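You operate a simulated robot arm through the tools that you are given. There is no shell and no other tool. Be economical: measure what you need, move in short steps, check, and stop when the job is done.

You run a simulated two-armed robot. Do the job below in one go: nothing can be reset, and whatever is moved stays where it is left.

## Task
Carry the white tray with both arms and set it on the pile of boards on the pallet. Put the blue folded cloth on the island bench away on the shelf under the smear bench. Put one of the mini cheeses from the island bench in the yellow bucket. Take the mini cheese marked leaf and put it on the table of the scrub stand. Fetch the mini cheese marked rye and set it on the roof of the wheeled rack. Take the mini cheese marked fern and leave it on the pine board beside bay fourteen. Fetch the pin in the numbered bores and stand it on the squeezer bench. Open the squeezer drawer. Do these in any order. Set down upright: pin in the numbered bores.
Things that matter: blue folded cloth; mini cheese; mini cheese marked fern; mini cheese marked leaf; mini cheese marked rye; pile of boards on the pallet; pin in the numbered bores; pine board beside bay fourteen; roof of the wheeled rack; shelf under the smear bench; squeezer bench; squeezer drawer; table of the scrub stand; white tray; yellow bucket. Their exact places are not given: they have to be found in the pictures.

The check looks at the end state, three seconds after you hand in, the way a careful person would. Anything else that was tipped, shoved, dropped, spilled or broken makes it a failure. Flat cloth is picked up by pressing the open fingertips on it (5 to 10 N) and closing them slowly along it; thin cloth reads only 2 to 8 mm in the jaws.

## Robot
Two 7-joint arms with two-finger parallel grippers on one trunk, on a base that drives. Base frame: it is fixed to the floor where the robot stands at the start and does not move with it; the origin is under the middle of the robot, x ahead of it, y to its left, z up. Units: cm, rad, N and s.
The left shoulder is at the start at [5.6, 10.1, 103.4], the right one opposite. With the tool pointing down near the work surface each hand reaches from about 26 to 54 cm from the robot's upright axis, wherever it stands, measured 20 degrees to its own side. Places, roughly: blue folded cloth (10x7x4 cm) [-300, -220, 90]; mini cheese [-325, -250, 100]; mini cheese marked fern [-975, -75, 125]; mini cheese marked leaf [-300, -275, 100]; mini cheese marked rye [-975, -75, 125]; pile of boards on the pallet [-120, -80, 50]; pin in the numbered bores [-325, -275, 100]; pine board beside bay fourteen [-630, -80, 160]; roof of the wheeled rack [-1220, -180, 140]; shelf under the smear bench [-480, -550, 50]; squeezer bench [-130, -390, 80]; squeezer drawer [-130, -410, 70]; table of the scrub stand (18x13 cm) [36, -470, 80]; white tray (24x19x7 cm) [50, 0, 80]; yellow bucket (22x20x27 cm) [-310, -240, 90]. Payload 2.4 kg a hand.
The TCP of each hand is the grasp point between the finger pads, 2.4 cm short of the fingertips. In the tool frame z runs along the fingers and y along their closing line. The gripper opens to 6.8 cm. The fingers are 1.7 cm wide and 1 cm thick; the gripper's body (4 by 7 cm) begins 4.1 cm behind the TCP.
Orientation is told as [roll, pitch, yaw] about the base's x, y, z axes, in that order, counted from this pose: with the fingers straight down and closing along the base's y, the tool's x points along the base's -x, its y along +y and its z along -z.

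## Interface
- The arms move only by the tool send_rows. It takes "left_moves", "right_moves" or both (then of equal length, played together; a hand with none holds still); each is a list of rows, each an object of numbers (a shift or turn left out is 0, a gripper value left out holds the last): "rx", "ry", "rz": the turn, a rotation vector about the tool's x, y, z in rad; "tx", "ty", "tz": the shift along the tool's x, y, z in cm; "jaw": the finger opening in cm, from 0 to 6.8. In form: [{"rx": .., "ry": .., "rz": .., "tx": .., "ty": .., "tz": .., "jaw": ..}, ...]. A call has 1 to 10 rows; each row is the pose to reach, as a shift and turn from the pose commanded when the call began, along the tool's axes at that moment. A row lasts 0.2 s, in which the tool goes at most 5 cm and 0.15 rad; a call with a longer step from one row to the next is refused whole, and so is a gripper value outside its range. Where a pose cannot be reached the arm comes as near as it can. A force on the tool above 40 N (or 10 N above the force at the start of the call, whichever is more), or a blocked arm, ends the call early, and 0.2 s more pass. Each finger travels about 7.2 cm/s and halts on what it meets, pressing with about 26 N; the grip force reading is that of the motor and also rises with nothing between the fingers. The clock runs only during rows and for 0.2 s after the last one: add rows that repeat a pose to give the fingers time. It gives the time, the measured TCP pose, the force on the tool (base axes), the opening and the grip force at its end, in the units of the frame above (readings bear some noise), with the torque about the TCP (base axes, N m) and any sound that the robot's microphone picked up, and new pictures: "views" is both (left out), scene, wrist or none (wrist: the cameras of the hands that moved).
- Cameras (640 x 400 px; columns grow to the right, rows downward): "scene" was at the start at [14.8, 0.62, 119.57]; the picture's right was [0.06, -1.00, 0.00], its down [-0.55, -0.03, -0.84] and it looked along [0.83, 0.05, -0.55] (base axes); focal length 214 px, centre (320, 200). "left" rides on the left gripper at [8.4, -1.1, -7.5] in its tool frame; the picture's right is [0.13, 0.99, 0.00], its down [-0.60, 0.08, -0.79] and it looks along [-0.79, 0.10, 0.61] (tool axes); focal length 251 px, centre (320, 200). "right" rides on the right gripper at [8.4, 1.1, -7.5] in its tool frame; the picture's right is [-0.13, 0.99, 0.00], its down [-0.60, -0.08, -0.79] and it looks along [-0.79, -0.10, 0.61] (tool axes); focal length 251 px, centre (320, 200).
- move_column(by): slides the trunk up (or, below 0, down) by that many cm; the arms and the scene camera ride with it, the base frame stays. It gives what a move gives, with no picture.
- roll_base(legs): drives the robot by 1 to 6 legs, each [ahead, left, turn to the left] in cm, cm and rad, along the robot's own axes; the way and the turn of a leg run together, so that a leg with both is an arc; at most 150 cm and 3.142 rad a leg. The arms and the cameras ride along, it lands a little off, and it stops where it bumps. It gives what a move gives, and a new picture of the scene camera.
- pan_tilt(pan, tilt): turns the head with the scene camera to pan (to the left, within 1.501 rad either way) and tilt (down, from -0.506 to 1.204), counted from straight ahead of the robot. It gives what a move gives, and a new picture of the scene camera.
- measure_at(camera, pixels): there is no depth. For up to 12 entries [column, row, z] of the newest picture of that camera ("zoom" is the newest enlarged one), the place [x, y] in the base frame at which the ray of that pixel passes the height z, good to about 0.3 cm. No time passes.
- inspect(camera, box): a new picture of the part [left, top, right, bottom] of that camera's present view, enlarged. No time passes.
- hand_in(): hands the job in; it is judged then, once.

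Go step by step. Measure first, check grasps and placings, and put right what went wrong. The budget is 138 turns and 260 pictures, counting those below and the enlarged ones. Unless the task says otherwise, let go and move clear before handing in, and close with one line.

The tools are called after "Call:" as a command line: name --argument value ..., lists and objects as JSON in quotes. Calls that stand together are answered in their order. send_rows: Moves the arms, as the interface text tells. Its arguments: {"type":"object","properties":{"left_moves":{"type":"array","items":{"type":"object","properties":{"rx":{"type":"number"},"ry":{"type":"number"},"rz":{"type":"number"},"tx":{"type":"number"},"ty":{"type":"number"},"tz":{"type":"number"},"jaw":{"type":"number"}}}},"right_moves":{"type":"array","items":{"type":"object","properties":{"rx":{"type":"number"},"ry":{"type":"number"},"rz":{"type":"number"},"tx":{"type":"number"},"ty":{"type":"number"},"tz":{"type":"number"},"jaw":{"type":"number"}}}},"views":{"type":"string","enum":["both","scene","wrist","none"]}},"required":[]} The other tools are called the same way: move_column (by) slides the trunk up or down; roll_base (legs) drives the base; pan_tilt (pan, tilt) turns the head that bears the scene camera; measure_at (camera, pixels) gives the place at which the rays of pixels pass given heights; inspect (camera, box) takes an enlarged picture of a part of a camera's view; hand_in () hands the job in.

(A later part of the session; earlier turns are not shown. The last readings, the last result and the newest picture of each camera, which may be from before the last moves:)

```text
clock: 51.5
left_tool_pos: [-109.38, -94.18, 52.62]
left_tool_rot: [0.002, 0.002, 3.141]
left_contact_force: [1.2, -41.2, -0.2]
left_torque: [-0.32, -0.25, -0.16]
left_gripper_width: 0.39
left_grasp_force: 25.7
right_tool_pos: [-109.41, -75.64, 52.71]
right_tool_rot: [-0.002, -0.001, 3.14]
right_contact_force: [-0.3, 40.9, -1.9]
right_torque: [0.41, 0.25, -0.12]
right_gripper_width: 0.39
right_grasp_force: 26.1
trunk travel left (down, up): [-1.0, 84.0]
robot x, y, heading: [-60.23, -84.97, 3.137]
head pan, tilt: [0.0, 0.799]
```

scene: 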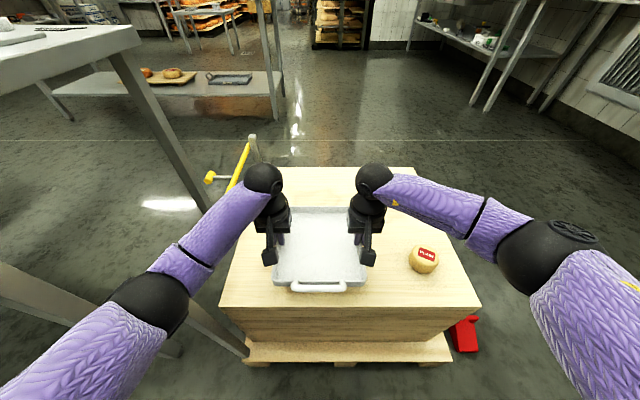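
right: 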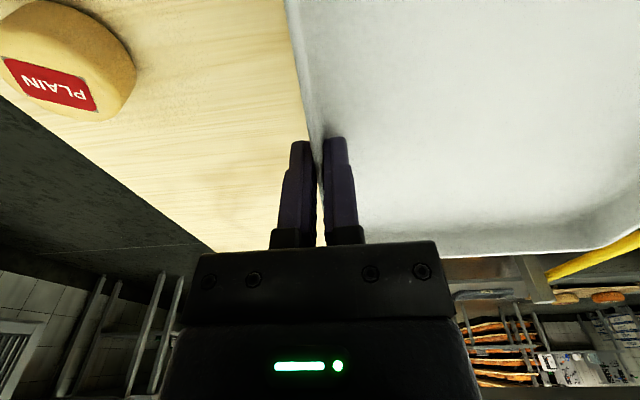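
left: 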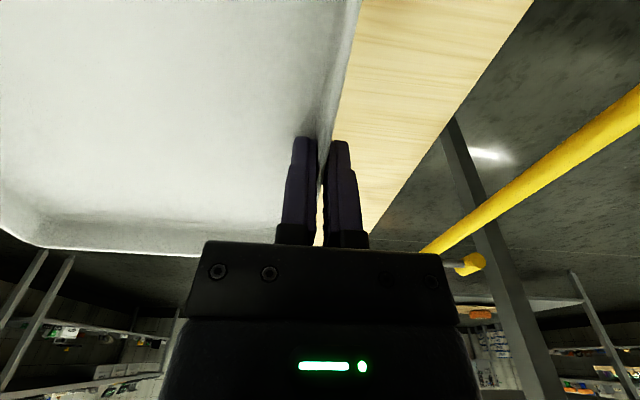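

No floor contact yet, and the sideways strain is back, so I relax the hands outward and lower further.

Call:
send_rows --left_moves '[{"ty": 0.2, "tz": 0.2}, {"ty": 0.2, "tz": 0.4}, {"ty": 0.2, "tz": 0.7}, {"ty": 0.2, "tz": 0.7}]' --right_moves '[{"ty": -0.2, "tz": 0.2}, {"ty": -0.2, "tz": 0.4}, {"ty": -0.2, "tz": 0.7}, {"ty": -0.2, "tz": 0.7}]' --views "none"

Call:
send_rows --left_moves '[{"tz": 0.2}, {"tz": 0.4}, {"tz": 0.7}, {"tz": 0.7}]' --right_moves '[{"tz": 0.2}, {"tz": 0.4}, {"tz": 0.7}, {"tz": 0.7}]' --views "wrist"

```text
clock: 52.5
left_tool_pos: [-109.31, -94.2, 52.03]
left_tool_rot: [-0.004, 0.0, 3.138]
left_contact_force: [2.3, -9.0, -0.5]
left_torque: [-0.09, 0.09, -0.11]
left_gripper_width: 0.4
left_grasp_force: 25.9
right_tool_pos: [-109.27, -75.63, 52.02]
right_tool_rot: [0.005, 0.0, -3.138]
right_contact_force: [-2.2, 8.2, -3.5]
right_torque: [0.31, -0.04, -0.29]
right_gripper_width: 0.36
right_grasp_force: 25.2
trunk travel left (down, up): [-1.0, 84.0]
robot x, y, heading: [-60.46, -84.97, 3.139]
head pan, tilt: [0.0, 0.799]
```

```text
clock: 53.5
left_tool_pos: [-109.36, -94.22, 51.29]
left_tool_rot: [-0.004, 0.0, 3.137]
left_contact_force: [1.5, 2.1, -0.1]
left_torque: [0.02, 0.23, -0.03]
left_gripper_width: 0.39
left_grasp_force: 26.2
right_tool_pos: [-109.2, -75.65, 51.27]
right_tool_rot: [0.002, -0.001, -3.139]
right_contact_force: [-1.5, -1.7, -2.3]
right_torque: [0.12, -0.21, -0.19]
right_gripper_width: 0.38
right_grasp_force: 26.3
trunk travel left (down, up): [-1.0, 84.0]
robot x, y, heading: [-60.35, -84.91, 3.139]
head pan, tilt: [0.0, 0.799]
```

right: 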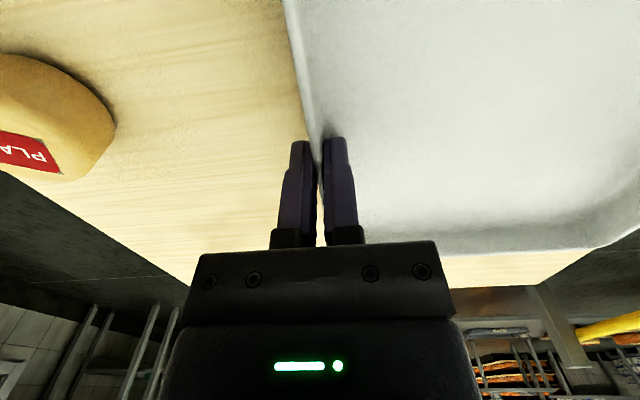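
left: 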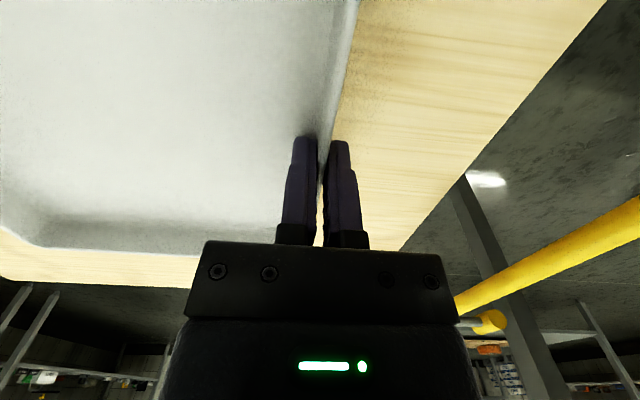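

Call:
measure_at --camera "left" --pixels '[[470, 165, 50], [470, 165, 48], [470, 165, 46], [470, 165, 44], [470, 165, 42]]'

Call:
send_rows --left_moves '[{"tz": 0.3}, {"tz": 0.6}, {"tz": 0.9}, {"tz": 0.9}]' --right_moves '[{"tz": 0.3}, {"tz": 0.6}, {"tz": 0.9}, {"tz": 0.9}]' --views "none"

```text
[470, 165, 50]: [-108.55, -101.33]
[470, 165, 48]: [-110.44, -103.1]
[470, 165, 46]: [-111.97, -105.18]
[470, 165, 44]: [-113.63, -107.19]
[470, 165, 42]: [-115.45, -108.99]
```

```text
clock: 54.5
left_tool_pos: [-109.26, -94.32, 50.34]
left_tool_rot: [-0.004, 0.001, 3.138]
left_contact_force: [0.4, 17.8, -0.9]
left_torque: [0.1, 0.25, 0.05]
left_gripper_width: 0.36
left_grasp_force: 26.4
right_tool_pos: [-109.23, -75.64, 50.44]
right_tool_rot: [0.003, -0.001, -3.14]
right_contact_force: [-0.2, -17.0, -1.3]
right_torque: [0.02, -0.22, -0.15]
right_gripper_width: 0.37
right_grasp_force: 25.9
trunk travel left (down, up): [-1.0, 84.0]
robot x, y, heading: [-60.32, -84.77, 3.139]
head pan, tilt: [0.0, 0.799]
```

Call:
send_rows --left_moves '[{"ty": -0.08, "tz": 0.15}, {"ty": -0.08, "tz": 0.3}, {"ty": -0.08, "tz": 0.5}, {"ty": -0.08, "tz": 0.5}]' --right_moves '[{"ty": 0.08, "tz": 0.15}, {"ty": 0.08, "tz": 0.3}, {"ty": 0.08, "tz": 0.5}, {"ty": 0.08, "tz": 0.5}]' --views "none"

Call:
send_rows --left_moves '[{"tz": 0.15}, {"tz": 0.3}, {"tz": 0.5}, {"tz": 0.5}]' --right_moves '[{"tz": 0.15}, {"tz": 0.3}, {"tz": 0.5}, {"tz": 0.5}]' --views "wrist"

```text
clock: 55.5
left_tool_pos: [-109.31, -94.23, 49.98]
left_tool_rot: [-0.002, 0.0, 3.14]
left_contact_force: [1.8, 16.7, 0.1]
left_torque: [0.23, 0.08, -0.11]
left_gripper_width: 0.36
left_grasp_force: 26.4
right_tool_pos: [-109.23, -75.58, 49.92]
right_tool_rot: [0.001, 0.002, -3.142]
right_contact_force: [-0.5, -16.2, -2.3]
right_torque: [0.03, -0.09, -0.16]
right_gripper_width: 0.38
right_grasp_force: 26.1
trunk travel left (down, up): [-1.0, 84.0]
robot x, y, heading: [-60.56, -84.63, 3.143]
head pan, tilt: [0.0, 0.799]
```

```text
clock: 56.5
left_tool_pos: [-109.28, -94.17, 49.45]
left_tool_rot: [-0.001, 0.002, 3.14]
left_contact_force: [1.5, 9.0, -1.2]
left_torque: [0.05, 0.1, -0.15]
left_gripper_width: 0.39
left_grasp_force: 26.0
right_tool_pos: [-109.26, -75.45, 49.36]
right_tool_rot: [0.004, 0.0, 3.141]
right_contact_force: [-2.7, -9.4, -1.9]
right_torque: [-0.07, -0.1, -0.26]
right_gripper_width: 0.39
right_grasp_force: 25.7
trunk travel left (down, up): [-1.0, 84.0]
robot x, y, heading: [-60.6, -84.54, 3.14]
head pan, tilt: [0.0, 0.799]
```

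right: 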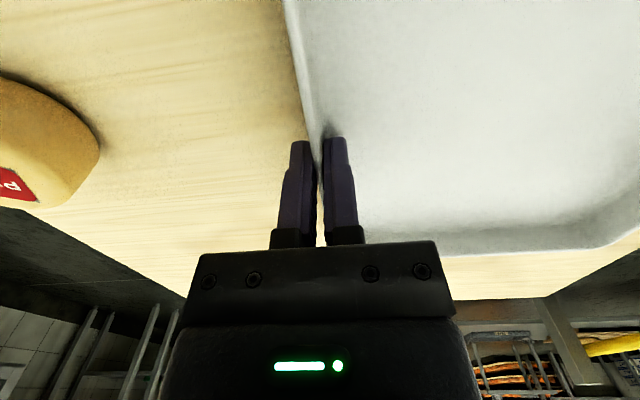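
left: 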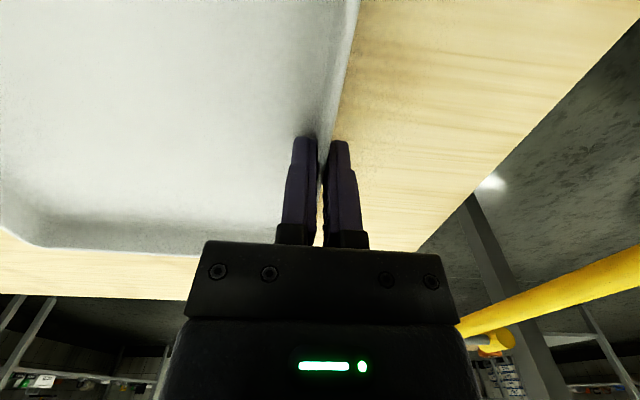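

Call:
send_rows --left_moves '[{"tz": 0.2}, {"tz": 0.4}, {"tz": 0.6}, {"tz": 0.6}]' --right_moves '[{"tz": 0.2}, {"tz": 0.4}, {"tz": 0.6}, {"tz": 0.6}]' --views "none"

Call:
send_rows --left_moves '[{"tz": 0.2}, {"tz": 0.4}, {"tz": 0.5}, {"tz": 0.5}]' --right_moves '[{"tz": 0.2}, {"tz": 0.4}, {"tz": 0.5}, {"tz": 0.5}]' --views "scene"

```text
clock: 57.5
left_tool_pos: [-109.32, -94.23, 48.79]
left_tool_rot: [-0.001, 0.002, 3.141]
left_contact_force: [3.8, 7.5, -1.0]
left_torque: [0.07, 0.01, -0.25]
left_gripper_width: 0.37
left_grasp_force: 26.3
right_tool_pos: [-109.23, -75.65, 48.77]
right_tool_rot: [0.003, -0.001, 3.142]
right_contact_force: [-3.4, -7.1, -2.0]
right_torque: [-0.04, 0.01, -0.34]
right_gripper_width: 0.37
right_grasp_force: 26.3
trunk travel left (down, up): [-1.0, 84.0]
robot x, y, heading: [-60.08, -84.24, 3.141]
head pan, tilt: [0.0, 0.799]
```

```text
clock: 58.5
left_tool_pos: [-109.33, -94.14, 48.63]
left_tool_rot: [0.0, -0.004, 3.141]
left_contact_force: [-7.6, -10.5, 18.1]
left_torque: [-0.16, 0.03, -0.22]
left_gripper_width: 0.39
left_grasp_force: 26.3
right_tool_pos: [-109.34, -75.56, 48.58]
right_tool_rot: [0.001, -0.003, 3.141]
right_contact_force: [1.7, 7.1, 19.6]
right_torque: [0.07, -0.09, -0.22]
right_gripper_width: 0.41
right_grasp_force: 26.3
trunk travel left (down, up): [-1.0, 84.0]
robot x, y, heading: [-60.63, -84.81, 3.139]
head pan, tilt: [0.0, 0.799]
```

scene: 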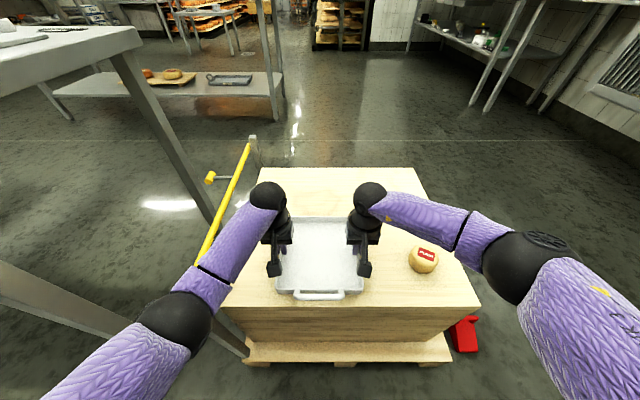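

Contact: ~19 N upward on each hand at z≈48.6. The tray is down; I'll open the jaws and lift off.

Call:
send_rows --left_moves '[{"jaw": 1, "tz": -0.2}, {"jaw": 2.4, "tz": -0.2}, {"jaw": 2.4, "tz": -0.2}, {"tz": -2, "jaw": 2.4}, {"tz": -6}, {"tz": -10}, {"tz": -14.5}, {"tz": -19}]' --right_moves '[{"jaw": 1, "tz": -0.2}, {"jaw": 2.4, "tz": -0.2}, {"jaw": 2.4, "tz": -0.2}, {"tz": -2, "jaw": 2.4}, {"tz": -6}, {"tz": -10}, {"tz": -14.5}, {"tz": -19}]' --views "scene"

Call:
move_column --by 24

Call:
pan_tilt --pan 0.6 --tilt 0.4

```text
clock: 60.3
left_tool_pos: [-109.37, -94.23, 67.66]
left_tool_rot: [0.0, 0.001, 3.138]
left_contact_force: [0.4, 0.1, 0.2]
left_torque: [0.03, -0.03, -0.01]
left_gripper_width: 2.42
left_grasp_force: 0.0
right_tool_pos: [-109.43, -75.74, 67.25]
right_tool_rot: [0.001, 0.0, -3.142]
right_contact_force: [0.5, -0.2, 0.2]
right_torque: [-0.03, 0.01, 0.01]
right_gripper_width: 2.38
right_grasp_force: 0.0
trunk travel left (down, up): [-1.0, 84.0]
robot x, y, heading: [-60.16, -84.78, 3.138]
head pan, tilt: [0.0, 0.799]
```

scene: 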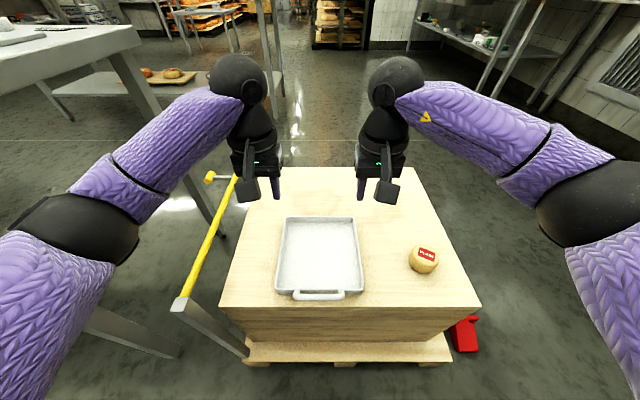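

```text
clock: 62.8
left_tool_pos: [-109.3, -94.17, 91.39]
left_tool_rot: [-0.002, 0.0, 3.14]
left_contact_force: [-0.7, -0.8, -0.1]
left_torque: [0.0, -0.02, 0.01]
left_gripper_width: 2.42
left_grasp_force: 0.0
right_tool_pos: [-109.36, -75.6, 91.28]
right_tool_rot: [0.0, 0.002, -3.14]
right_contact_force: [0.7, 0.4, 0.0]
right_torque: [0.02, 0.0, -0.01]
right_gripper_width: 2.39
right_grasp_force: 0.0
trunk travel left (down, up): [-25.0, 60.0]
robot x, y, heading: [-60.28, -85.14, 3.142]
head pan, tilt: [0.0, 0.799]
```

```text
clock: 63.8
left_tool_pos: [-109.38, -94.14, 91.25]
left_tool_rot: [-0.001, 0.001, 3.14]
left_contact_force: [-0.2, 0.1, -0.5]
left_torque: [-0.02, 0.0, 0.02]
left_gripper_width: 2.41
left_grasp_force: 0.1
right_tool_pos: [-109.46, -75.7, 91.21]
right_tool_rot: [0.001, 0.001, -3.142]
right_contact_force: [0.3, 0.1, -0.5]
right_torque: [0.03, 0.01, 0.02]
right_gripper_width: 2.39
right_grasp_force: 0.1
trunk travel left (down, up): [-25.0, 60.0]
robot x, y, heading: [-60.33, -84.52, 3.134]
head pan, tilt: [0.6, 0.4]
```

scene: 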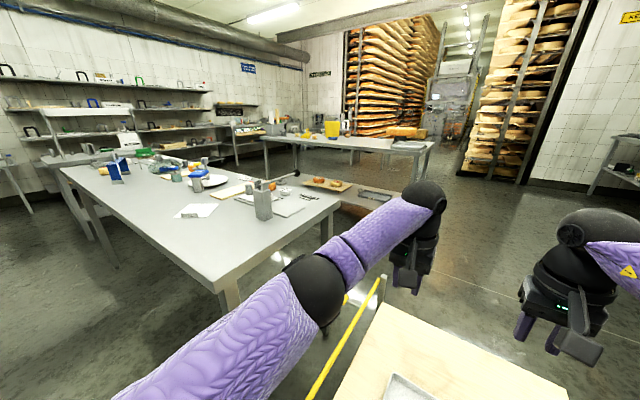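

Tray is set flat on the boards and released. Next is the island bench with the yellow bucket (px 333,128); I'll measure its edges and what's on the way.

Call:
measure_at --camera "scene" --pixels '[[264, 138, 88], [420, 153, 88], [433, 142, 88], [333, 134, 92], [340, 203, 85], [218, 290, 85], [62, 168, 85], [375, 200, 40], [330, 230, 0], [424, 195, 0], [465, 180, 0], [600, 195, 0]]'

Call:
inspect --camera "scene" --box '[240, 80, 460, 220]'

Call:
pan_tilt --pan -0.7 --tilt 0.5

```text
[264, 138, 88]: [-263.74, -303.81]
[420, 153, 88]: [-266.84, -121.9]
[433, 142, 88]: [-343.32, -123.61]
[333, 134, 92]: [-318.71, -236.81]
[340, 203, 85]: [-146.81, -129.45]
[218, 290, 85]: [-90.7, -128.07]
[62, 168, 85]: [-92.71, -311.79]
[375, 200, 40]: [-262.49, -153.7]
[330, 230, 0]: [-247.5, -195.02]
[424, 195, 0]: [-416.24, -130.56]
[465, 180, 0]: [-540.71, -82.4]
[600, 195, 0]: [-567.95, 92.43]
```

```text
2.86 times, centred on (350, 150) of scene
```

zoom: 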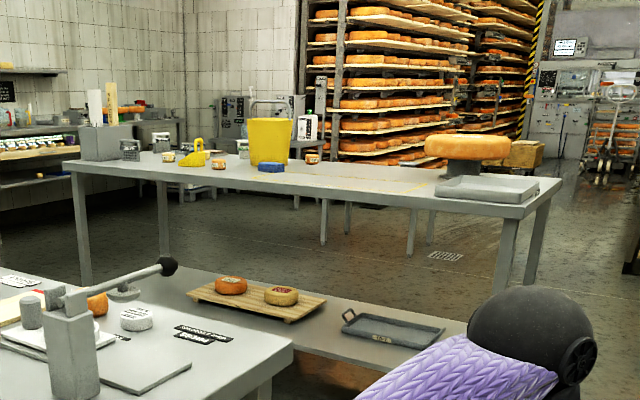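

```text
clock: 65.3
left_tool_pos: [-109.33, -94.37, 91.35]
left_tool_rot: [-0.001, 0.002, 3.14]
left_contact_force: [0.0, -0.4, -0.1]
left_torque: [0.0, -0.01, -0.01]
left_gripper_width: 2.4
left_grasp_force: 0.1
right_tool_pos: [-109.27, -75.46, 91.42]
right_tool_rot: [0.002, 0.0, -3.14]
right_contact_force: [0.8, -0.4, -0.1]
right_torque: [0.0, -0.03, -0.03]
right_gripper_width: 2.4
right_grasp_force: 0.1
trunk travel left (down, up): [-25.0, 60.0]
robot x, y, heading: [-60.14, -85.04, 3.141]
head pan, tilt: [-0.7, 0.499]
```

scene: 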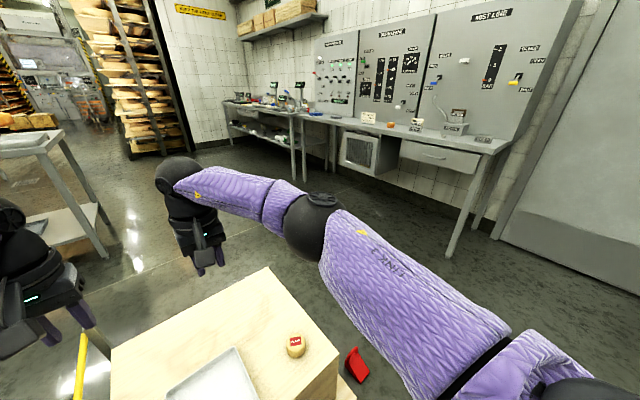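

Island bench spans x −343…−264, y −304…−122 (top ≈88); the cloth, cheeses and pins are on it near the bucket. I'll tuck the hands in, then drive around the north side of the pallet.

Call:
send_rows --left_moves '[{"tx": 3, "tz": -3, "ty": 1.5, "jaw": 6}, {"tx": 6, "tz": -6, "ty": 3}, {"tx": 9, "tz": -9, "ty": 4.5}, {"tx": 12, "tz": -12, "ty": 6}, {"tx": 15, "tz": -14, "ty": 6}, {"tx": 15, "tz": -14, "ty": 6}]' --right_moves '[{"tx": 3, "tz": -3, "ty": -1.5, "jaw": 6}, {"tx": 6, "tz": -6, "ty": -3}, {"tx": 9, "tz": -9, "ty": -4.5}, {"tx": 12, "tz": -12, "ty": -6}, {"tx": 15, "tz": -14, "ty": -6}, {"tx": 15, "tz": -14, "ty": -6}]' --views "none"

Call:
pan_tilt --pan 0.3 --tilt 0.5

Call:
roll_base --legs '[[25, 0, 0]]'

```text
clock: 66.7
left_tool_pos: [-94.22, -100.41, 105.09]
left_tool_rot: [-0.002, 0.001, 3.139]
left_contact_force: [-0.6, 0.3, 0.3]
left_torque: [0.0, 0.02, 0.0]
left_gripper_width: 6.0
left_grasp_force: 0.2
right_tool_pos: [-94.23, -69.44, 105.19]
right_tool_rot: [0.001, -0.001, 3.142]
right_contact_force: [-0.2, -0.3, -0.3]
right_torque: [0.02, 0.01, 0.0]
right_gripper_width: 6.0
right_grasp_force: 0.0
trunk travel left (down, up): [-25.0, 60.0]
robot x, y, heading: [-60.35, -84.85, 3.142]
head pan, tilt: [-0.7, 0.499]
```

```text
clock: 68.0
left_tool_pos: [-94.36, -100.45, 105.01]
left_tool_rot: [-0.002, 0.001, 3.141]
left_contact_force: [1.0, 0.6, 0.7]
left_torque: [-0.02, 0.03, 0.02]
left_gripper_width: 6.02
left_grasp_force: 0.0
right_tool_pos: [-94.22, -69.51, 105.05]
right_tool_rot: [0.002, 0.001, 3.139]
right_contact_force: [-0.1, 0.0, 0.1]
right_torque: [-0.01, -0.03, -0.01]
right_gripper_width: 6.01
right_grasp_force: 0.0
trunk travel left (down, up): [-25.0, 60.0]
robot x, y, heading: [-60.18, -85.02, 3.144]
head pan, tilt: [0.3, 0.499]
```

scene: 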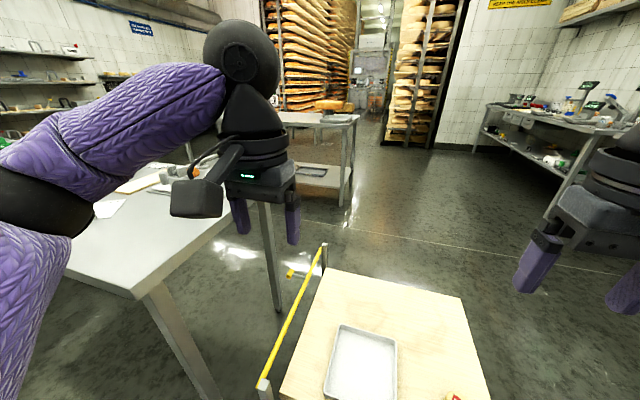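

```text
clock: 69.2
left_tool_pos: [-103.94, -100.3, 105.11]
left_tool_rot: [0.0, -0.002, 3.139]
left_contact_force: [0.7, 1.2, 0.6]
left_torque: [0.01, 0.04, 0.01]
left_gripper_width: 6.01
left_grasp_force: 0.0
right_tool_pos: [-104.01, -69.45, 105.08]
right_tool_rot: [0.0, -0.002, 3.14]
right_contact_force: [0.9, 0.1, 0.1]
right_torque: [-0.01, 0.03, 0.0]
right_gripper_width: 5.99
right_grasp_force: 0.1
trunk travel left (down, up): [-25.0, 60.0]
robot x, y, heading: [-70.34, -84.97, 3.141]
head pan, tilt: [0.3, 0.499]
stopped in leg 1: the robot was blocked; the commanded pose is now the measured one
```

scene: 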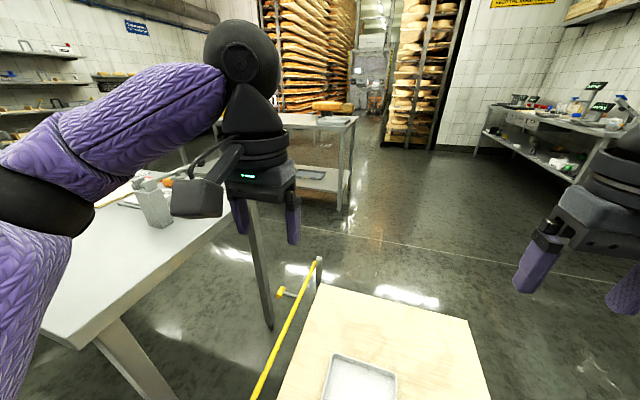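

I meant to back up, and instead nudged forward onto the pallet edge (base half-length ≈25 cm); nothing visibly moved. Now I'll really back off and go around the north side.

Call:
roll_base --legs '[[-35, 0, 0], [0, -97, 0], [150, 0, 0]]'

Call:
pan_tilt --pan 0.9 --tilt 0.5

```text
clock: 83.1
left_tool_pos: [-218.41, -5.85, 105.03]
left_tool_rot: [-0.003, 0.002, -3.124]
left_contact_force: [0.6, 0.2, -0.5]
left_torque: [0.0, 0.01, -0.01]
left_gripper_width: 6.06
left_grasp_force: 0.1
right_tool_pos: [-219.05, 25.05, 105.15]
right_tool_rot: [0.003, 0.001, -3.122]
right_contact_force: [-0.1, -0.3, 0.3]
right_torque: [0.0, 0.04, -0.02]
right_gripper_width: 6.01
right_grasp_force: 0.0
trunk travel left (down, up): [-25.0, 60.0]
robot x, y, heading: [-184.69, 10.38, -3.123]
head pan, tilt: [0.3, 0.499]
```

scene: 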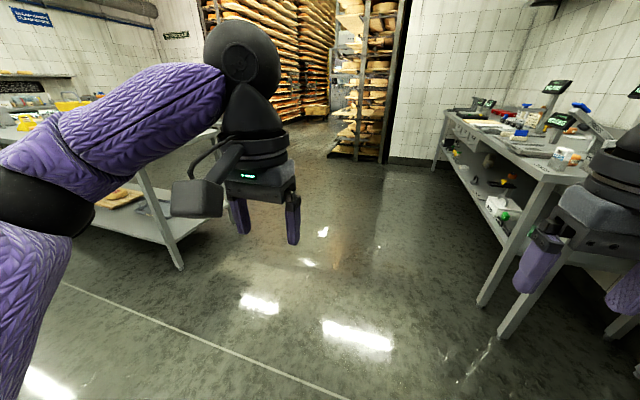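

```text
clock: 84.1
left_tool_pos: [-218.4, -5.64, 105.06]
left_tool_rot: [-0.001, 0.003, -3.124]
left_contact_force: [0.4, -0.1, -0.1]
left_torque: [0.0, 0.0, 0.01]
left_gripper_width: 5.97
left_grasp_force: 0.3
right_tool_pos: [-219.04, 25.08, 105.17]
right_tool_rot: [0.003, 0.0, -3.125]
right_contact_force: [0.6, -0.3, -1.0]
right_torque: [0.01, 0.02, 0.01]
right_gripper_width: 5.98
right_grasp_force: 0.1
trunk travel left (down, up): [-25.0, 60.0]
robot x, y, heading: [-184.76, 10.37, -3.123]
head pan, tilt: [0.901, 0.499]
```

scene: 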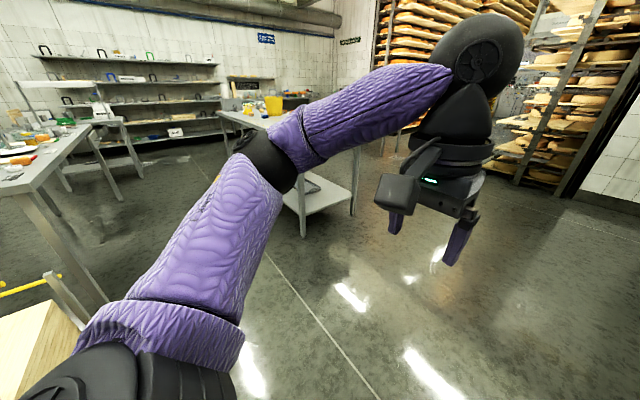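

Call:
roll_base --legs '[[21, 0, -0.018], [0, 145, 0], [0, 105, 0]]'

Call:
pan_tilt --pan 0.0 --tilt 0.35

```text
clock: 97.8
left_tool_pos: [-236.74, -262.02, 104.96]
left_tool_rot: [-0.002, 0.002, -3.12]
left_contact_force: [-0.2, 0.1, -0.3]
left_torque: [0.0, 0.02, 0.02]
left_gripper_width: 6.0
left_grasp_force: 0.1
right_tool_pos: [-237.59, -231.07, 105.09]
right_tool_rot: [0.001, 0.001, -3.119]
right_contact_force: [0.4, 0.1, 0.4]
right_torque: [0.03, -0.04, -0.01]
right_gripper_width: 6.0
right_grasp_force: 0.0
trunk travel left (down, up): [-25.0, 60.0]
robot x, y, heading: [-203.22, -245.45, -3.117]
head pan, tilt: [0.901, 0.499]
```

scene: 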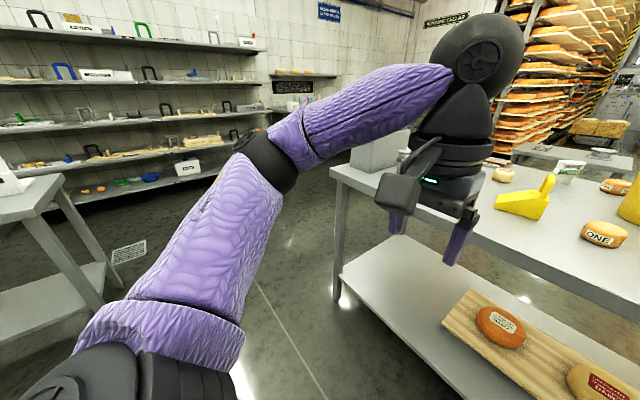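

```text
clock: 99.0
left_tool_pos: [-236.72, -261.98, 105.12]
left_tool_rot: [-0.003, 0.001, -3.121]
left_contact_force: [-0.1, 0.3, 0.3]
left_torque: [0.01, 0.03, 0.0]
left_gripper_width: 6.01
left_grasp_force: 0.0
right_tool_pos: [-237.68, -231.03, 105.21]
right_tool_rot: [0.002, -0.001, -3.119]
right_contact_force: [1.0, -0.7, 0.1]
right_torque: [-0.01, 0.0, 0.02]
right_gripper_width: 5.99
right_grasp_force: 0.0
trunk travel left (down, up): [-25.0, 60.0]
robot x, y, heading: [-202.97, -245.58, -3.121]
head pan, tilt: [0.0, 0.351]
```

scene: 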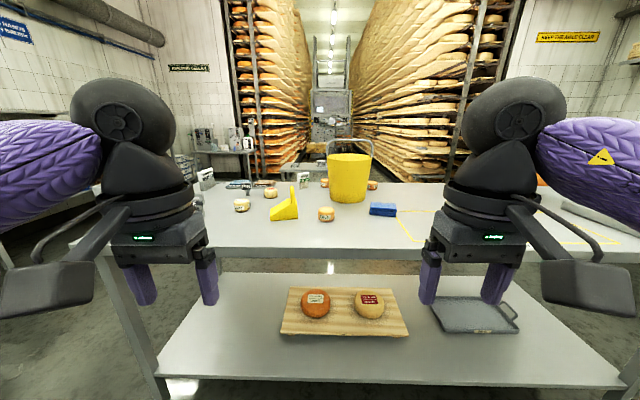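

Good view of the island bench: cheeses at (326,214), (242,205), (270,194), cloth (382,209), bucket (350,178). Enlarging.

Call:
inspect --camera "scene" --box '[190, 140, 350, 240]'

Call:
inspect --camera "scene" --box '[300, 140, 460, 240]'

Call:
measure_at --camera "scene" --pixels '[[326, 221, 88], [242, 212, 88], [270, 201, 88], [382, 215, 88], [350, 202, 88], [125, 258, 88], [622, 262, 88], [286, 218, 88]]'

```text
4.00 times, centred on (270, 190) of scene
```

zoom: 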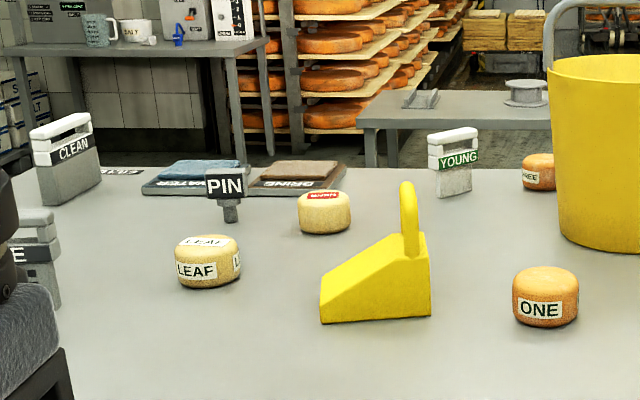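

```text
4.00 times, centred on (380, 190) of scene
```

zoom: 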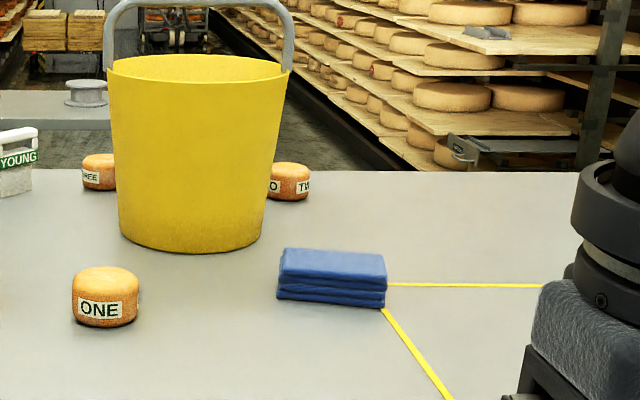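

```text
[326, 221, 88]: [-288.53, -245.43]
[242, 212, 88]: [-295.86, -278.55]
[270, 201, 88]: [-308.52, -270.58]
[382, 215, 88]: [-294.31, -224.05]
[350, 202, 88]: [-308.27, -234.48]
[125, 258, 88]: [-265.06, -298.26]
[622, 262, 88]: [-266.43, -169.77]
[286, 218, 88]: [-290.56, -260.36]
```

LEAF stands at about (−297,−278), a red-label decoy behind it, cheeses ONE/TWO/THREE near the bucket, a PIN post near px (246,193). I'll move up to the bench edge and get LEAF with the left hand first.

Call:
roll_base --legs '[[0, 15, -0.02], [32, 0, 0]]'

Call:
pan_tilt --pan 0.1 --tilt 0.55

Call:
inspect --camera "scene" --box '[180, 110, 440, 290]'

```text
clock: 102.2
left_tool_pos: [-269.32, -276.23, 105.11]
left_tool_rot: [0.0, 0.002, 3.14]
left_contact_force: [0.5, 0.2, -0.8]
left_torque: [0.01, 0.02, 0.0]
left_gripper_width: 5.98
left_grasp_force: 0.1
right_tool_pos: [-269.26, -245.27, 105.14]
right_tool_rot: [0.002, 0.001, 3.142]
right_contact_force: [-0.2, 0.1, 0.7]
right_torque: [-0.02, 0.02, -0.02]
right_gripper_width: 5.98
right_grasp_force: 0.0
trunk travel left (down, up): [-25.0, 60.0]
robot x, y, heading: [-235.32, -260.84, 3.144]
head pan, tilt: [0.0, 0.351]
```

scene: 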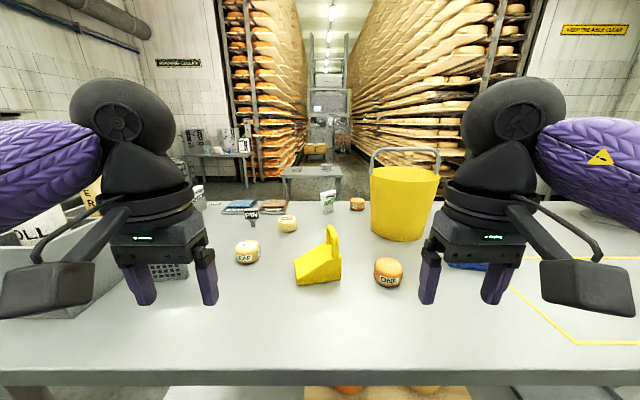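

```text
clock: 102.9
left_tool_pos: [-269.19, -276.24, 105.06]
left_tool_rot: [-0.003, 0.002, 3.139]
left_contact_force: [1.1, 0.1, -0.4]
left_torque: [-0.03, -0.01, 0.02]
left_gripper_width: 6.0
left_grasp_force: 0.0
right_tool_pos: [-269.22, -245.26, 105.05]
right_tool_rot: [0.002, 0.001, 3.141]
right_contact_force: [-0.1, 0.4, 0.4]
right_torque: [0.0, -0.02, 0.02]
right_gripper_width: 5.97
right_grasp_force: 0.1
trunk travel left (down, up): [-25.0, 60.0]
robot x, y, heading: [-235.38, -260.62, 3.142]
head pan, tilt: [0.099, 0.55]
```

scene: 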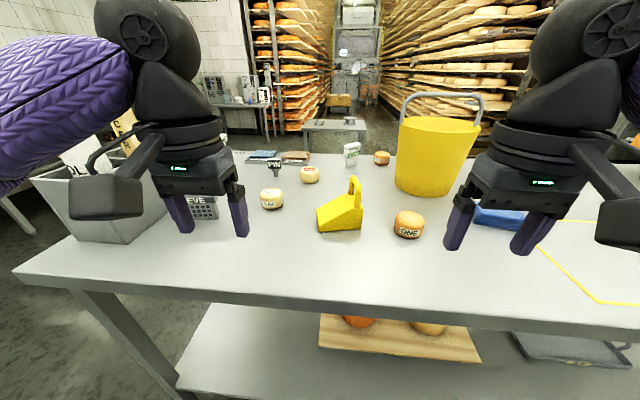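

```text
2.22 times, centred on (310, 200) of scene
```

zoom: 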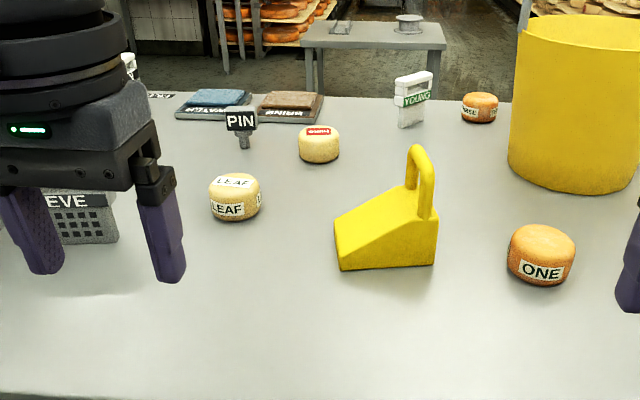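

Call:
measure_at --camera "scene" --pixels '[[272, 207, 88], [272, 207, 86], [272, 190, 92], [409, 237, 88], [409, 237, 86], [383, 165, 88], [275, 176, 88], [310, 183, 88], [200, 290, 88], [200, 290, 86], [425, 195, 88]]'

Call:
send_rows --left_moves '[{"tz": 2}, {"tz": 5}]' --views "wrist"

```text
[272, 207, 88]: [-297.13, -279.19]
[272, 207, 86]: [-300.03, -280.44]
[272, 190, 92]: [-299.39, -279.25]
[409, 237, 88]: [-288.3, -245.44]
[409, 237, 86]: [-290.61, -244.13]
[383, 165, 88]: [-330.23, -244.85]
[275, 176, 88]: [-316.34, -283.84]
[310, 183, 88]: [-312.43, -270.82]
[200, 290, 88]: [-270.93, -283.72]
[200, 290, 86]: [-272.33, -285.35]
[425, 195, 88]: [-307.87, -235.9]
```

```text
clock: 103.5
left_tool_pos: [-269.09, -276.25, 100.03]
left_tool_rot: [-0.001, 0.002, 3.14]
left_contact_force: [0.2, 0.4, 0.1]
left_torque: [-0.01, 0.01, 0.0]
left_gripper_width: 6.01
left_grasp_force: 0.0
right_tool_pos: [-269.04, -245.3, 105.12]
right_tool_rot: [0.001, 0.0, 3.142]
right_contact_force: [1.4, 1.0, 1.0]
right_torque: [-0.02, 0.0, -0.03]
right_gripper_width: 6.02
right_grasp_force: 0.0
trunk travel left (down, up): [-25.0, 60.0]
robot x, y, heading: [-234.95, -260.69, 3.14]
head pan, tilt: [0.099, 0.55]
```

left: 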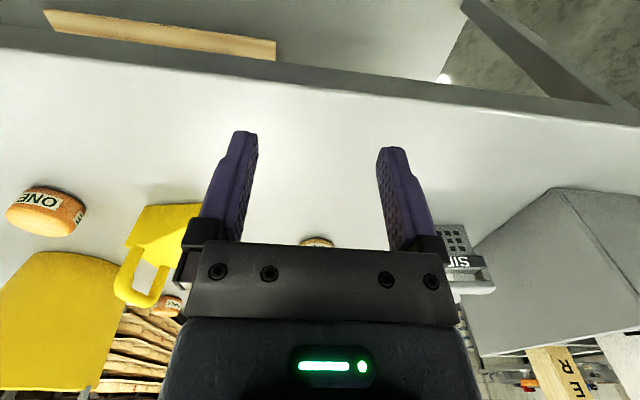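

Call:
measure_at --camera "scene" --pixels '[[260, 197, 90], [284, 197, 90], [394, 225, 90], [425, 225, 90], [301, 174, 90], [319, 174, 90], [272, 207, 88], [272, 193, 92]]'

Call:
inspect --camera "scene" --box '[240, 140, 340, 220]'

```text
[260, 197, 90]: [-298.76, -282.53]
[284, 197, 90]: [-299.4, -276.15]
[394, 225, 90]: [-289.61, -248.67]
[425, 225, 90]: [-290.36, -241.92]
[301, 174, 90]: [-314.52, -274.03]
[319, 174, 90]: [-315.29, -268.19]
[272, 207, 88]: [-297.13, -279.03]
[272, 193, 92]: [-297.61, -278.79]
```

```text
5.00 times, centred on (290, 180) of scene
```

zoom: 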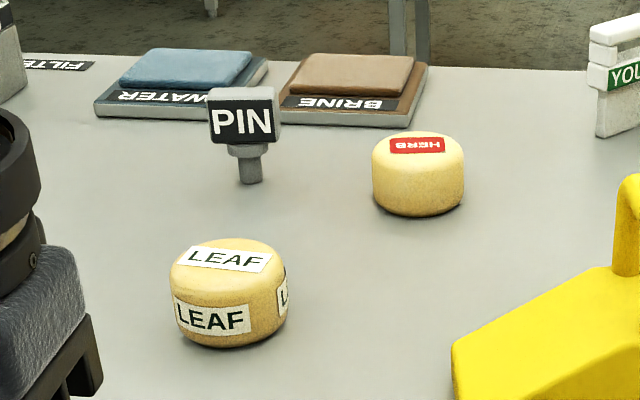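

LEAF is a ~6 cm puck centred near (−299.8,−279.2) on a bench at ≈87.5–88; it needs a forward-tilted tool. I'll creep 3.5 cm closer, then reach out with tilt 0.9 to a pre-grasp point.

Call:
roll_base --legs '[[3.5, 0, 0]]'

Call:
send_rows --left_moves '[{"tx": -3, "ty": 0.5, "tz": 0, "ry": -0.12, "jaw": 6.8}, {"tx": -6, "ty": 1, "tz": 0, "ry": -0.25}, {"tx": -9, "ty": 1.5, "tz": 0.5, "ry": -0.38}, {"tx": -12, "ty": 2, "tz": 1, "ry": -0.51}, {"tx": -15, "ty": 2.5, "tz": 2, "ry": -0.64}, {"tx": -18, "ty": 3, "tz": 3, "ry": -0.77}, {"tx": -21, "ty": 3, "tz": 4.2, "ry": -0.9}, {"tx": -21, "ty": 3, "tz": 4.2, "ry": -0.9}]'

```text
clock: 104.3
left_tool_pos: [-272.77, -276.19, 99.97]
left_tool_rot: [-0.003, 0.003, 3.14]
left_contact_force: [-0.1, 0.7, 0.9]
left_torque: [0.02, 0.01, 0.0]
left_gripper_width: 6.01
left_grasp_force: 0.0
right_tool_pos: [-272.7, -245.18, 104.94]
right_tool_rot: [0.0, -0.001, 3.142]
right_contact_force: [0.1, -0.5, 0.4]
right_torque: [0.01, -0.03, -0.01]
right_gripper_width: 6.01
right_grasp_force: 0.0
trunk travel left (down, up): [-25.0, 60.0]
robot x, y, heading: [-238.56, -260.81, 3.143]
head pan, tilt: [0.099, 0.55]
```

scene: 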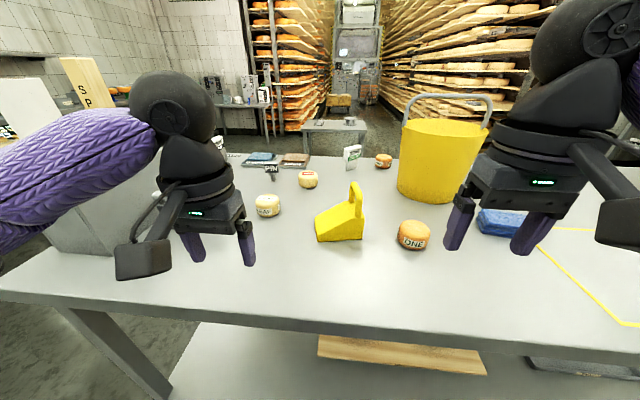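

```text
clock: 106.1
left_tool_pos: [-293.82, -279.19, 95.7]
left_tool_rot: [-0.002, -0.901, 3.142]
left_contact_force: [1.4, -1.0, 0.1]
left_torque: [0.02, 0.0, 0.0]
left_gripper_width: 6.79
left_grasp_force: 0.2
right_tool_pos: [-272.75, -245.32, 105.12]
right_tool_rot: [0.002, 0.001, 3.142]
right_contact_force: [0.1, 0.0, 0.4]
right_torque: [-0.03, 0.03, 0.01]
right_gripper_width: 5.99
right_grasp_force: 0.0
trunk travel left (down, up): [-25.0, 60.0]
robot x, y, heading: [-238.73, -260.3, 3.143]
head pan, tilt: [0.099, 0.55]
```

scene: 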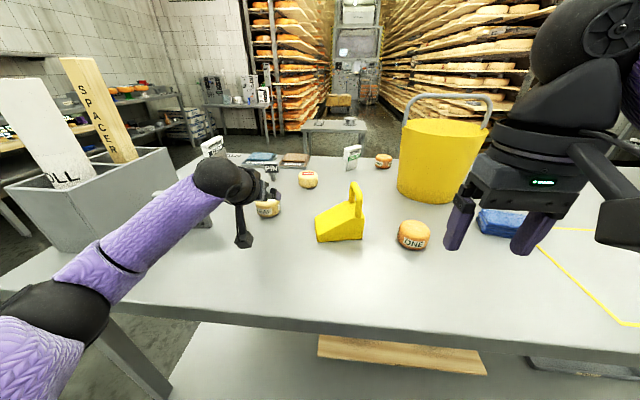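
left: 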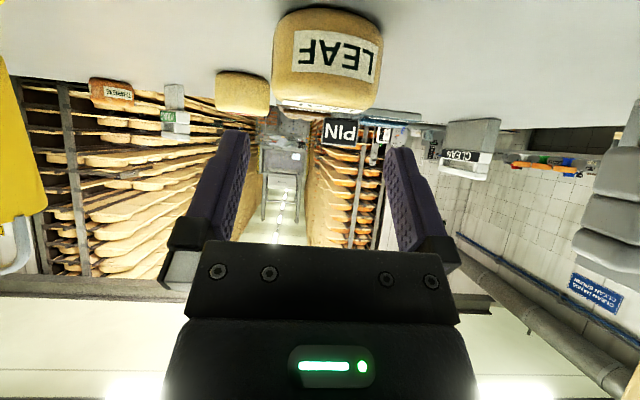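

Call:
measure_at --camera "left" --pixels '[[272, 60, 90], [382, 60, 90], [326, 12, 88], [326, 60, 90], [225, 85, 90], [330, 95, 92]]'

```text
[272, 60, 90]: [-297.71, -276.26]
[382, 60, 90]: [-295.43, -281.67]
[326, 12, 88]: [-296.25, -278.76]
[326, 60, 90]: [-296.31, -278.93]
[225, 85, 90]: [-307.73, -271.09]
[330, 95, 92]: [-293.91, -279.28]
```

LEAF is centred between the fingers (y≈−279). Advancing 7.4 cm along the tool and closing.

Call:
send_rows --left_moves '[{"tz": 2, "ty": -0.1}, {"tz": 4, "ty": -0.1}, {"tz": 6, "ty": -0.1}, {"tz": 7.4, "ty": -0.1}, {"tz": 7.4, "ty": -0.1}, {"tz": 7.4, "ty": -0.1, "jaw": 5}, {"tz": 7.4, "ty": -0.1, "jaw": 4}, {"tz": 7.4, "ty": -0.1, "jaw": 4}]' --views "both"

```text
clock: 107.2
left_tool_pos: [-299.02, -279.02, 92.05]
left_tool_rot: [-0.006, -0.91, -3.137]
left_contact_force: [5.0, -1.6, 30.6]
left_torque: [0.09, -4.24, -0.07]
left_gripper_width: 6.81
left_grasp_force: 0.0
right_tool_pos: [-272.36, -245.32, 105.27]
right_tool_rot: [0.004, -0.004, -3.14]
right_contact_force: [-0.4, 0.0, -0.3]
right_torque: [-0.03, 0.01, 0.03]
right_gripper_width: 6.01
right_grasp_force: 0.1
trunk travel left (down, up): [-25.0, 60.0]
robot x, y, heading: [-238.67, -260.63, -3.139]
head pan, tilt: [0.099, 0.55]
stopped in row 5 (left hand): the force on the tool passed its limit at 45 N (the readings are from after the stop); the commanded pose is now the measured one
```

scene: 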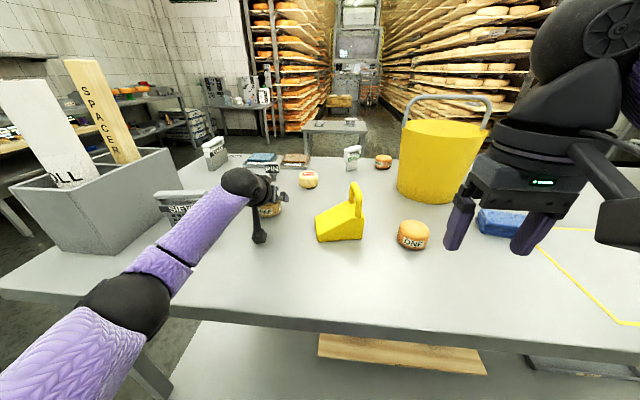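
left: 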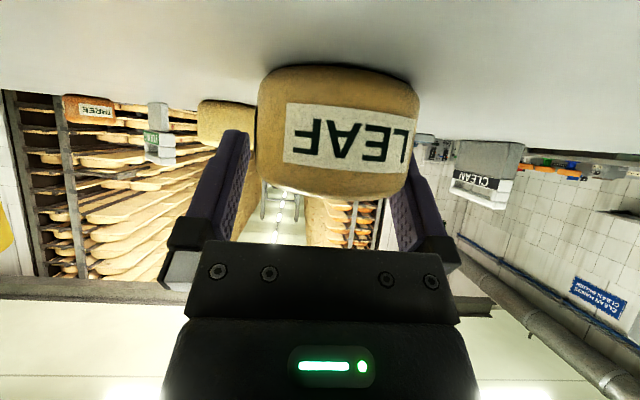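

The force came from ~14 cm behind the TCP (torque −4.2 Nm): the wrist camera housing touched the bench. I'll reduce the tilt to 0.65 about the TCP, which lifts the camera.

Call:
send_rows --left_moves '[{"tx": -0.6, "tz": -0.45, "ry": 0.1}, {"tx": -0.6, "tz": -0.45, "ry": 0.2}, {"tx": -0.6, "tz": -0.45, "ry": 0.27}, {"tx": -0.6, "tz": -0.45, "ry": 0.27}]' --views "wrist"

```text
clock: 108.2
left_tool_pos: [-299.34, -279.02, 92.16]
left_tool_rot: [-0.004, -0.629, -3.14]
left_contact_force: [-0.7, -0.3, -0.7]
left_torque: [0.01, 0.01, -0.03]
left_gripper_width: 6.79
left_grasp_force: 0.3
right_tool_pos: [-272.75, -245.26, 105.1]
right_tool_rot: [0.001, -0.001, -3.142]
right_contact_force: [-0.1, 0.1, -0.9]
right_torque: [0.0, 0.02, -0.03]
right_gripper_width: 6.0
right_grasp_force: 0.1
trunk travel left (down, up): [-25.0, 60.0]
robot x, y, heading: [-238.49, -260.29, -3.138]
head pan, tilt: [0.099, 0.55]
```

left: 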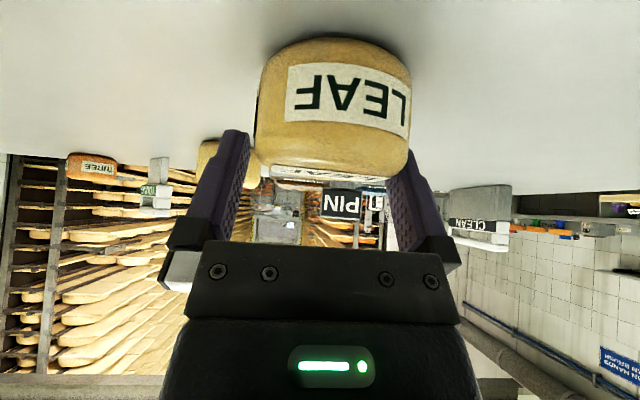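

Call:
measure_at --camera "left" --pixels '[[258, 95, 90], [411, 95, 90], [335, 40, 87.8], [258, 95, 91], [411, 95, 91]]'

```text
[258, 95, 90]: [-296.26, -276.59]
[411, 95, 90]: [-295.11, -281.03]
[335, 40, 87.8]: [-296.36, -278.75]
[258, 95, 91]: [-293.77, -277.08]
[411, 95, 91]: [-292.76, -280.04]
```

Call:
send_rows --left_moves '[{"tx": 0.35, "tz": 0.48, "ty": -0.12}, {"tx": 0.7, "tz": 0.97, "ty": -0.12}, {"tx": 0.7, "tz": 0.97, "ty": -0.12}, {"tx": 0.7, "tz": 0.97, "ty": -0.12, "jaw": 5.4}, {"tx": 0.7, "tz": 0.97, "ty": -0.12, "jaw": 4}, {"tx": 0.7, "tz": 0.97, "ty": -0.12, "jaw": 4}, {"tx": 0.7, "tz": 0.97, "ty": -0.12, "jaw": 4}]' --views "wrist"

```text
clock: 109.8
left_tool_pos: [-299.24, -279.03, 91.08]
left_tool_rot: [-0.003, -0.631, -3.142]
left_contact_force: [-0.6, -0.6, 0.9]
left_torque: [0.0, -0.03, 0.02]
left_gripper_width: 5.91
left_grasp_force: 26.0
right_tool_pos: [-272.62, -245.38, 105.1]
right_tool_rot: [0.003, 0.0, -3.142]
right_contact_force: [-0.7, -0.1, 0.0]
right_torque: [0.01, 0.04, -0.03]
right_gripper_width: 6.01
right_grasp_force: 0.1
trunk travel left (down, up): [-25.0, 60.0]
robot x, y, heading: [-238.67, -260.68, -3.142]
head pan, tilt: [0.099, 0.55]
```

left: 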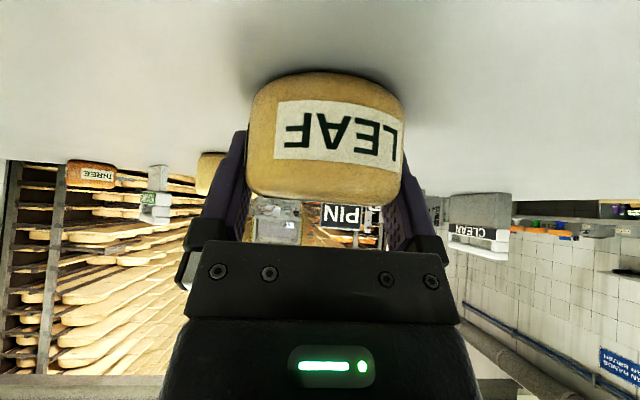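

Grip holds (5.91 cm, 26 N). Lifting LEAF and drawing it back upright.

Call:
send_rows --left_moves '[{"tx": -1.2, "tz": -1.6}, {"tx": -3.5, "tz": -4.9}, {"tx": -4.1, "tz": -8.5, "ry": 0.05}, {"tx": -1, "tz": -12, "ry": 0.15}, {"tx": 2.5, "tz": -14.5, "ry": 0.28}, {"tx": 6, "tz": -17, "ry": 0.4}, {"tx": 9, "tz": -19, "ry": 0.52}, {"tx": 12, "tz": -21, "ry": 0.63}, {"tx": 12, "tz": -21, "ry": 0.63}]' --views "scene"

```text
clock: 111.8
left_tool_pos: [-277.26, -278.88, 101.02]
left_tool_rot: [-0.003, 0.001, -3.141]
left_contact_force: [0.3, 1.3, -1.2]
left_torque: [-0.02, 0.01, 0.01]
left_gripper_width: 5.87
left_grasp_force: 26.4
right_tool_pos: [-272.67, -245.34, 105.19]
right_tool_rot: [0.002, 0.0, -3.142]
right_contact_force: [-0.6, 0.7, 0.4]
right_torque: [0.01, -0.05, 0.0]
right_gripper_width: 6.01
right_grasp_force: 0.1
trunk travel left (down, up): [-25.0, 60.0]
robot x, y, heading: [-238.5, -260.76, -3.142]
head pan, tilt: [0.099, 0.55]
```

scene: 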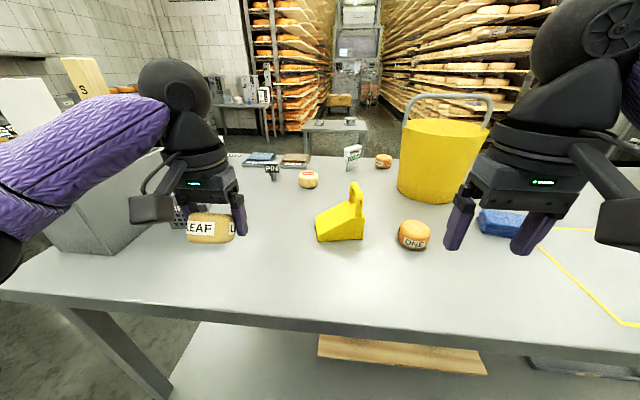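

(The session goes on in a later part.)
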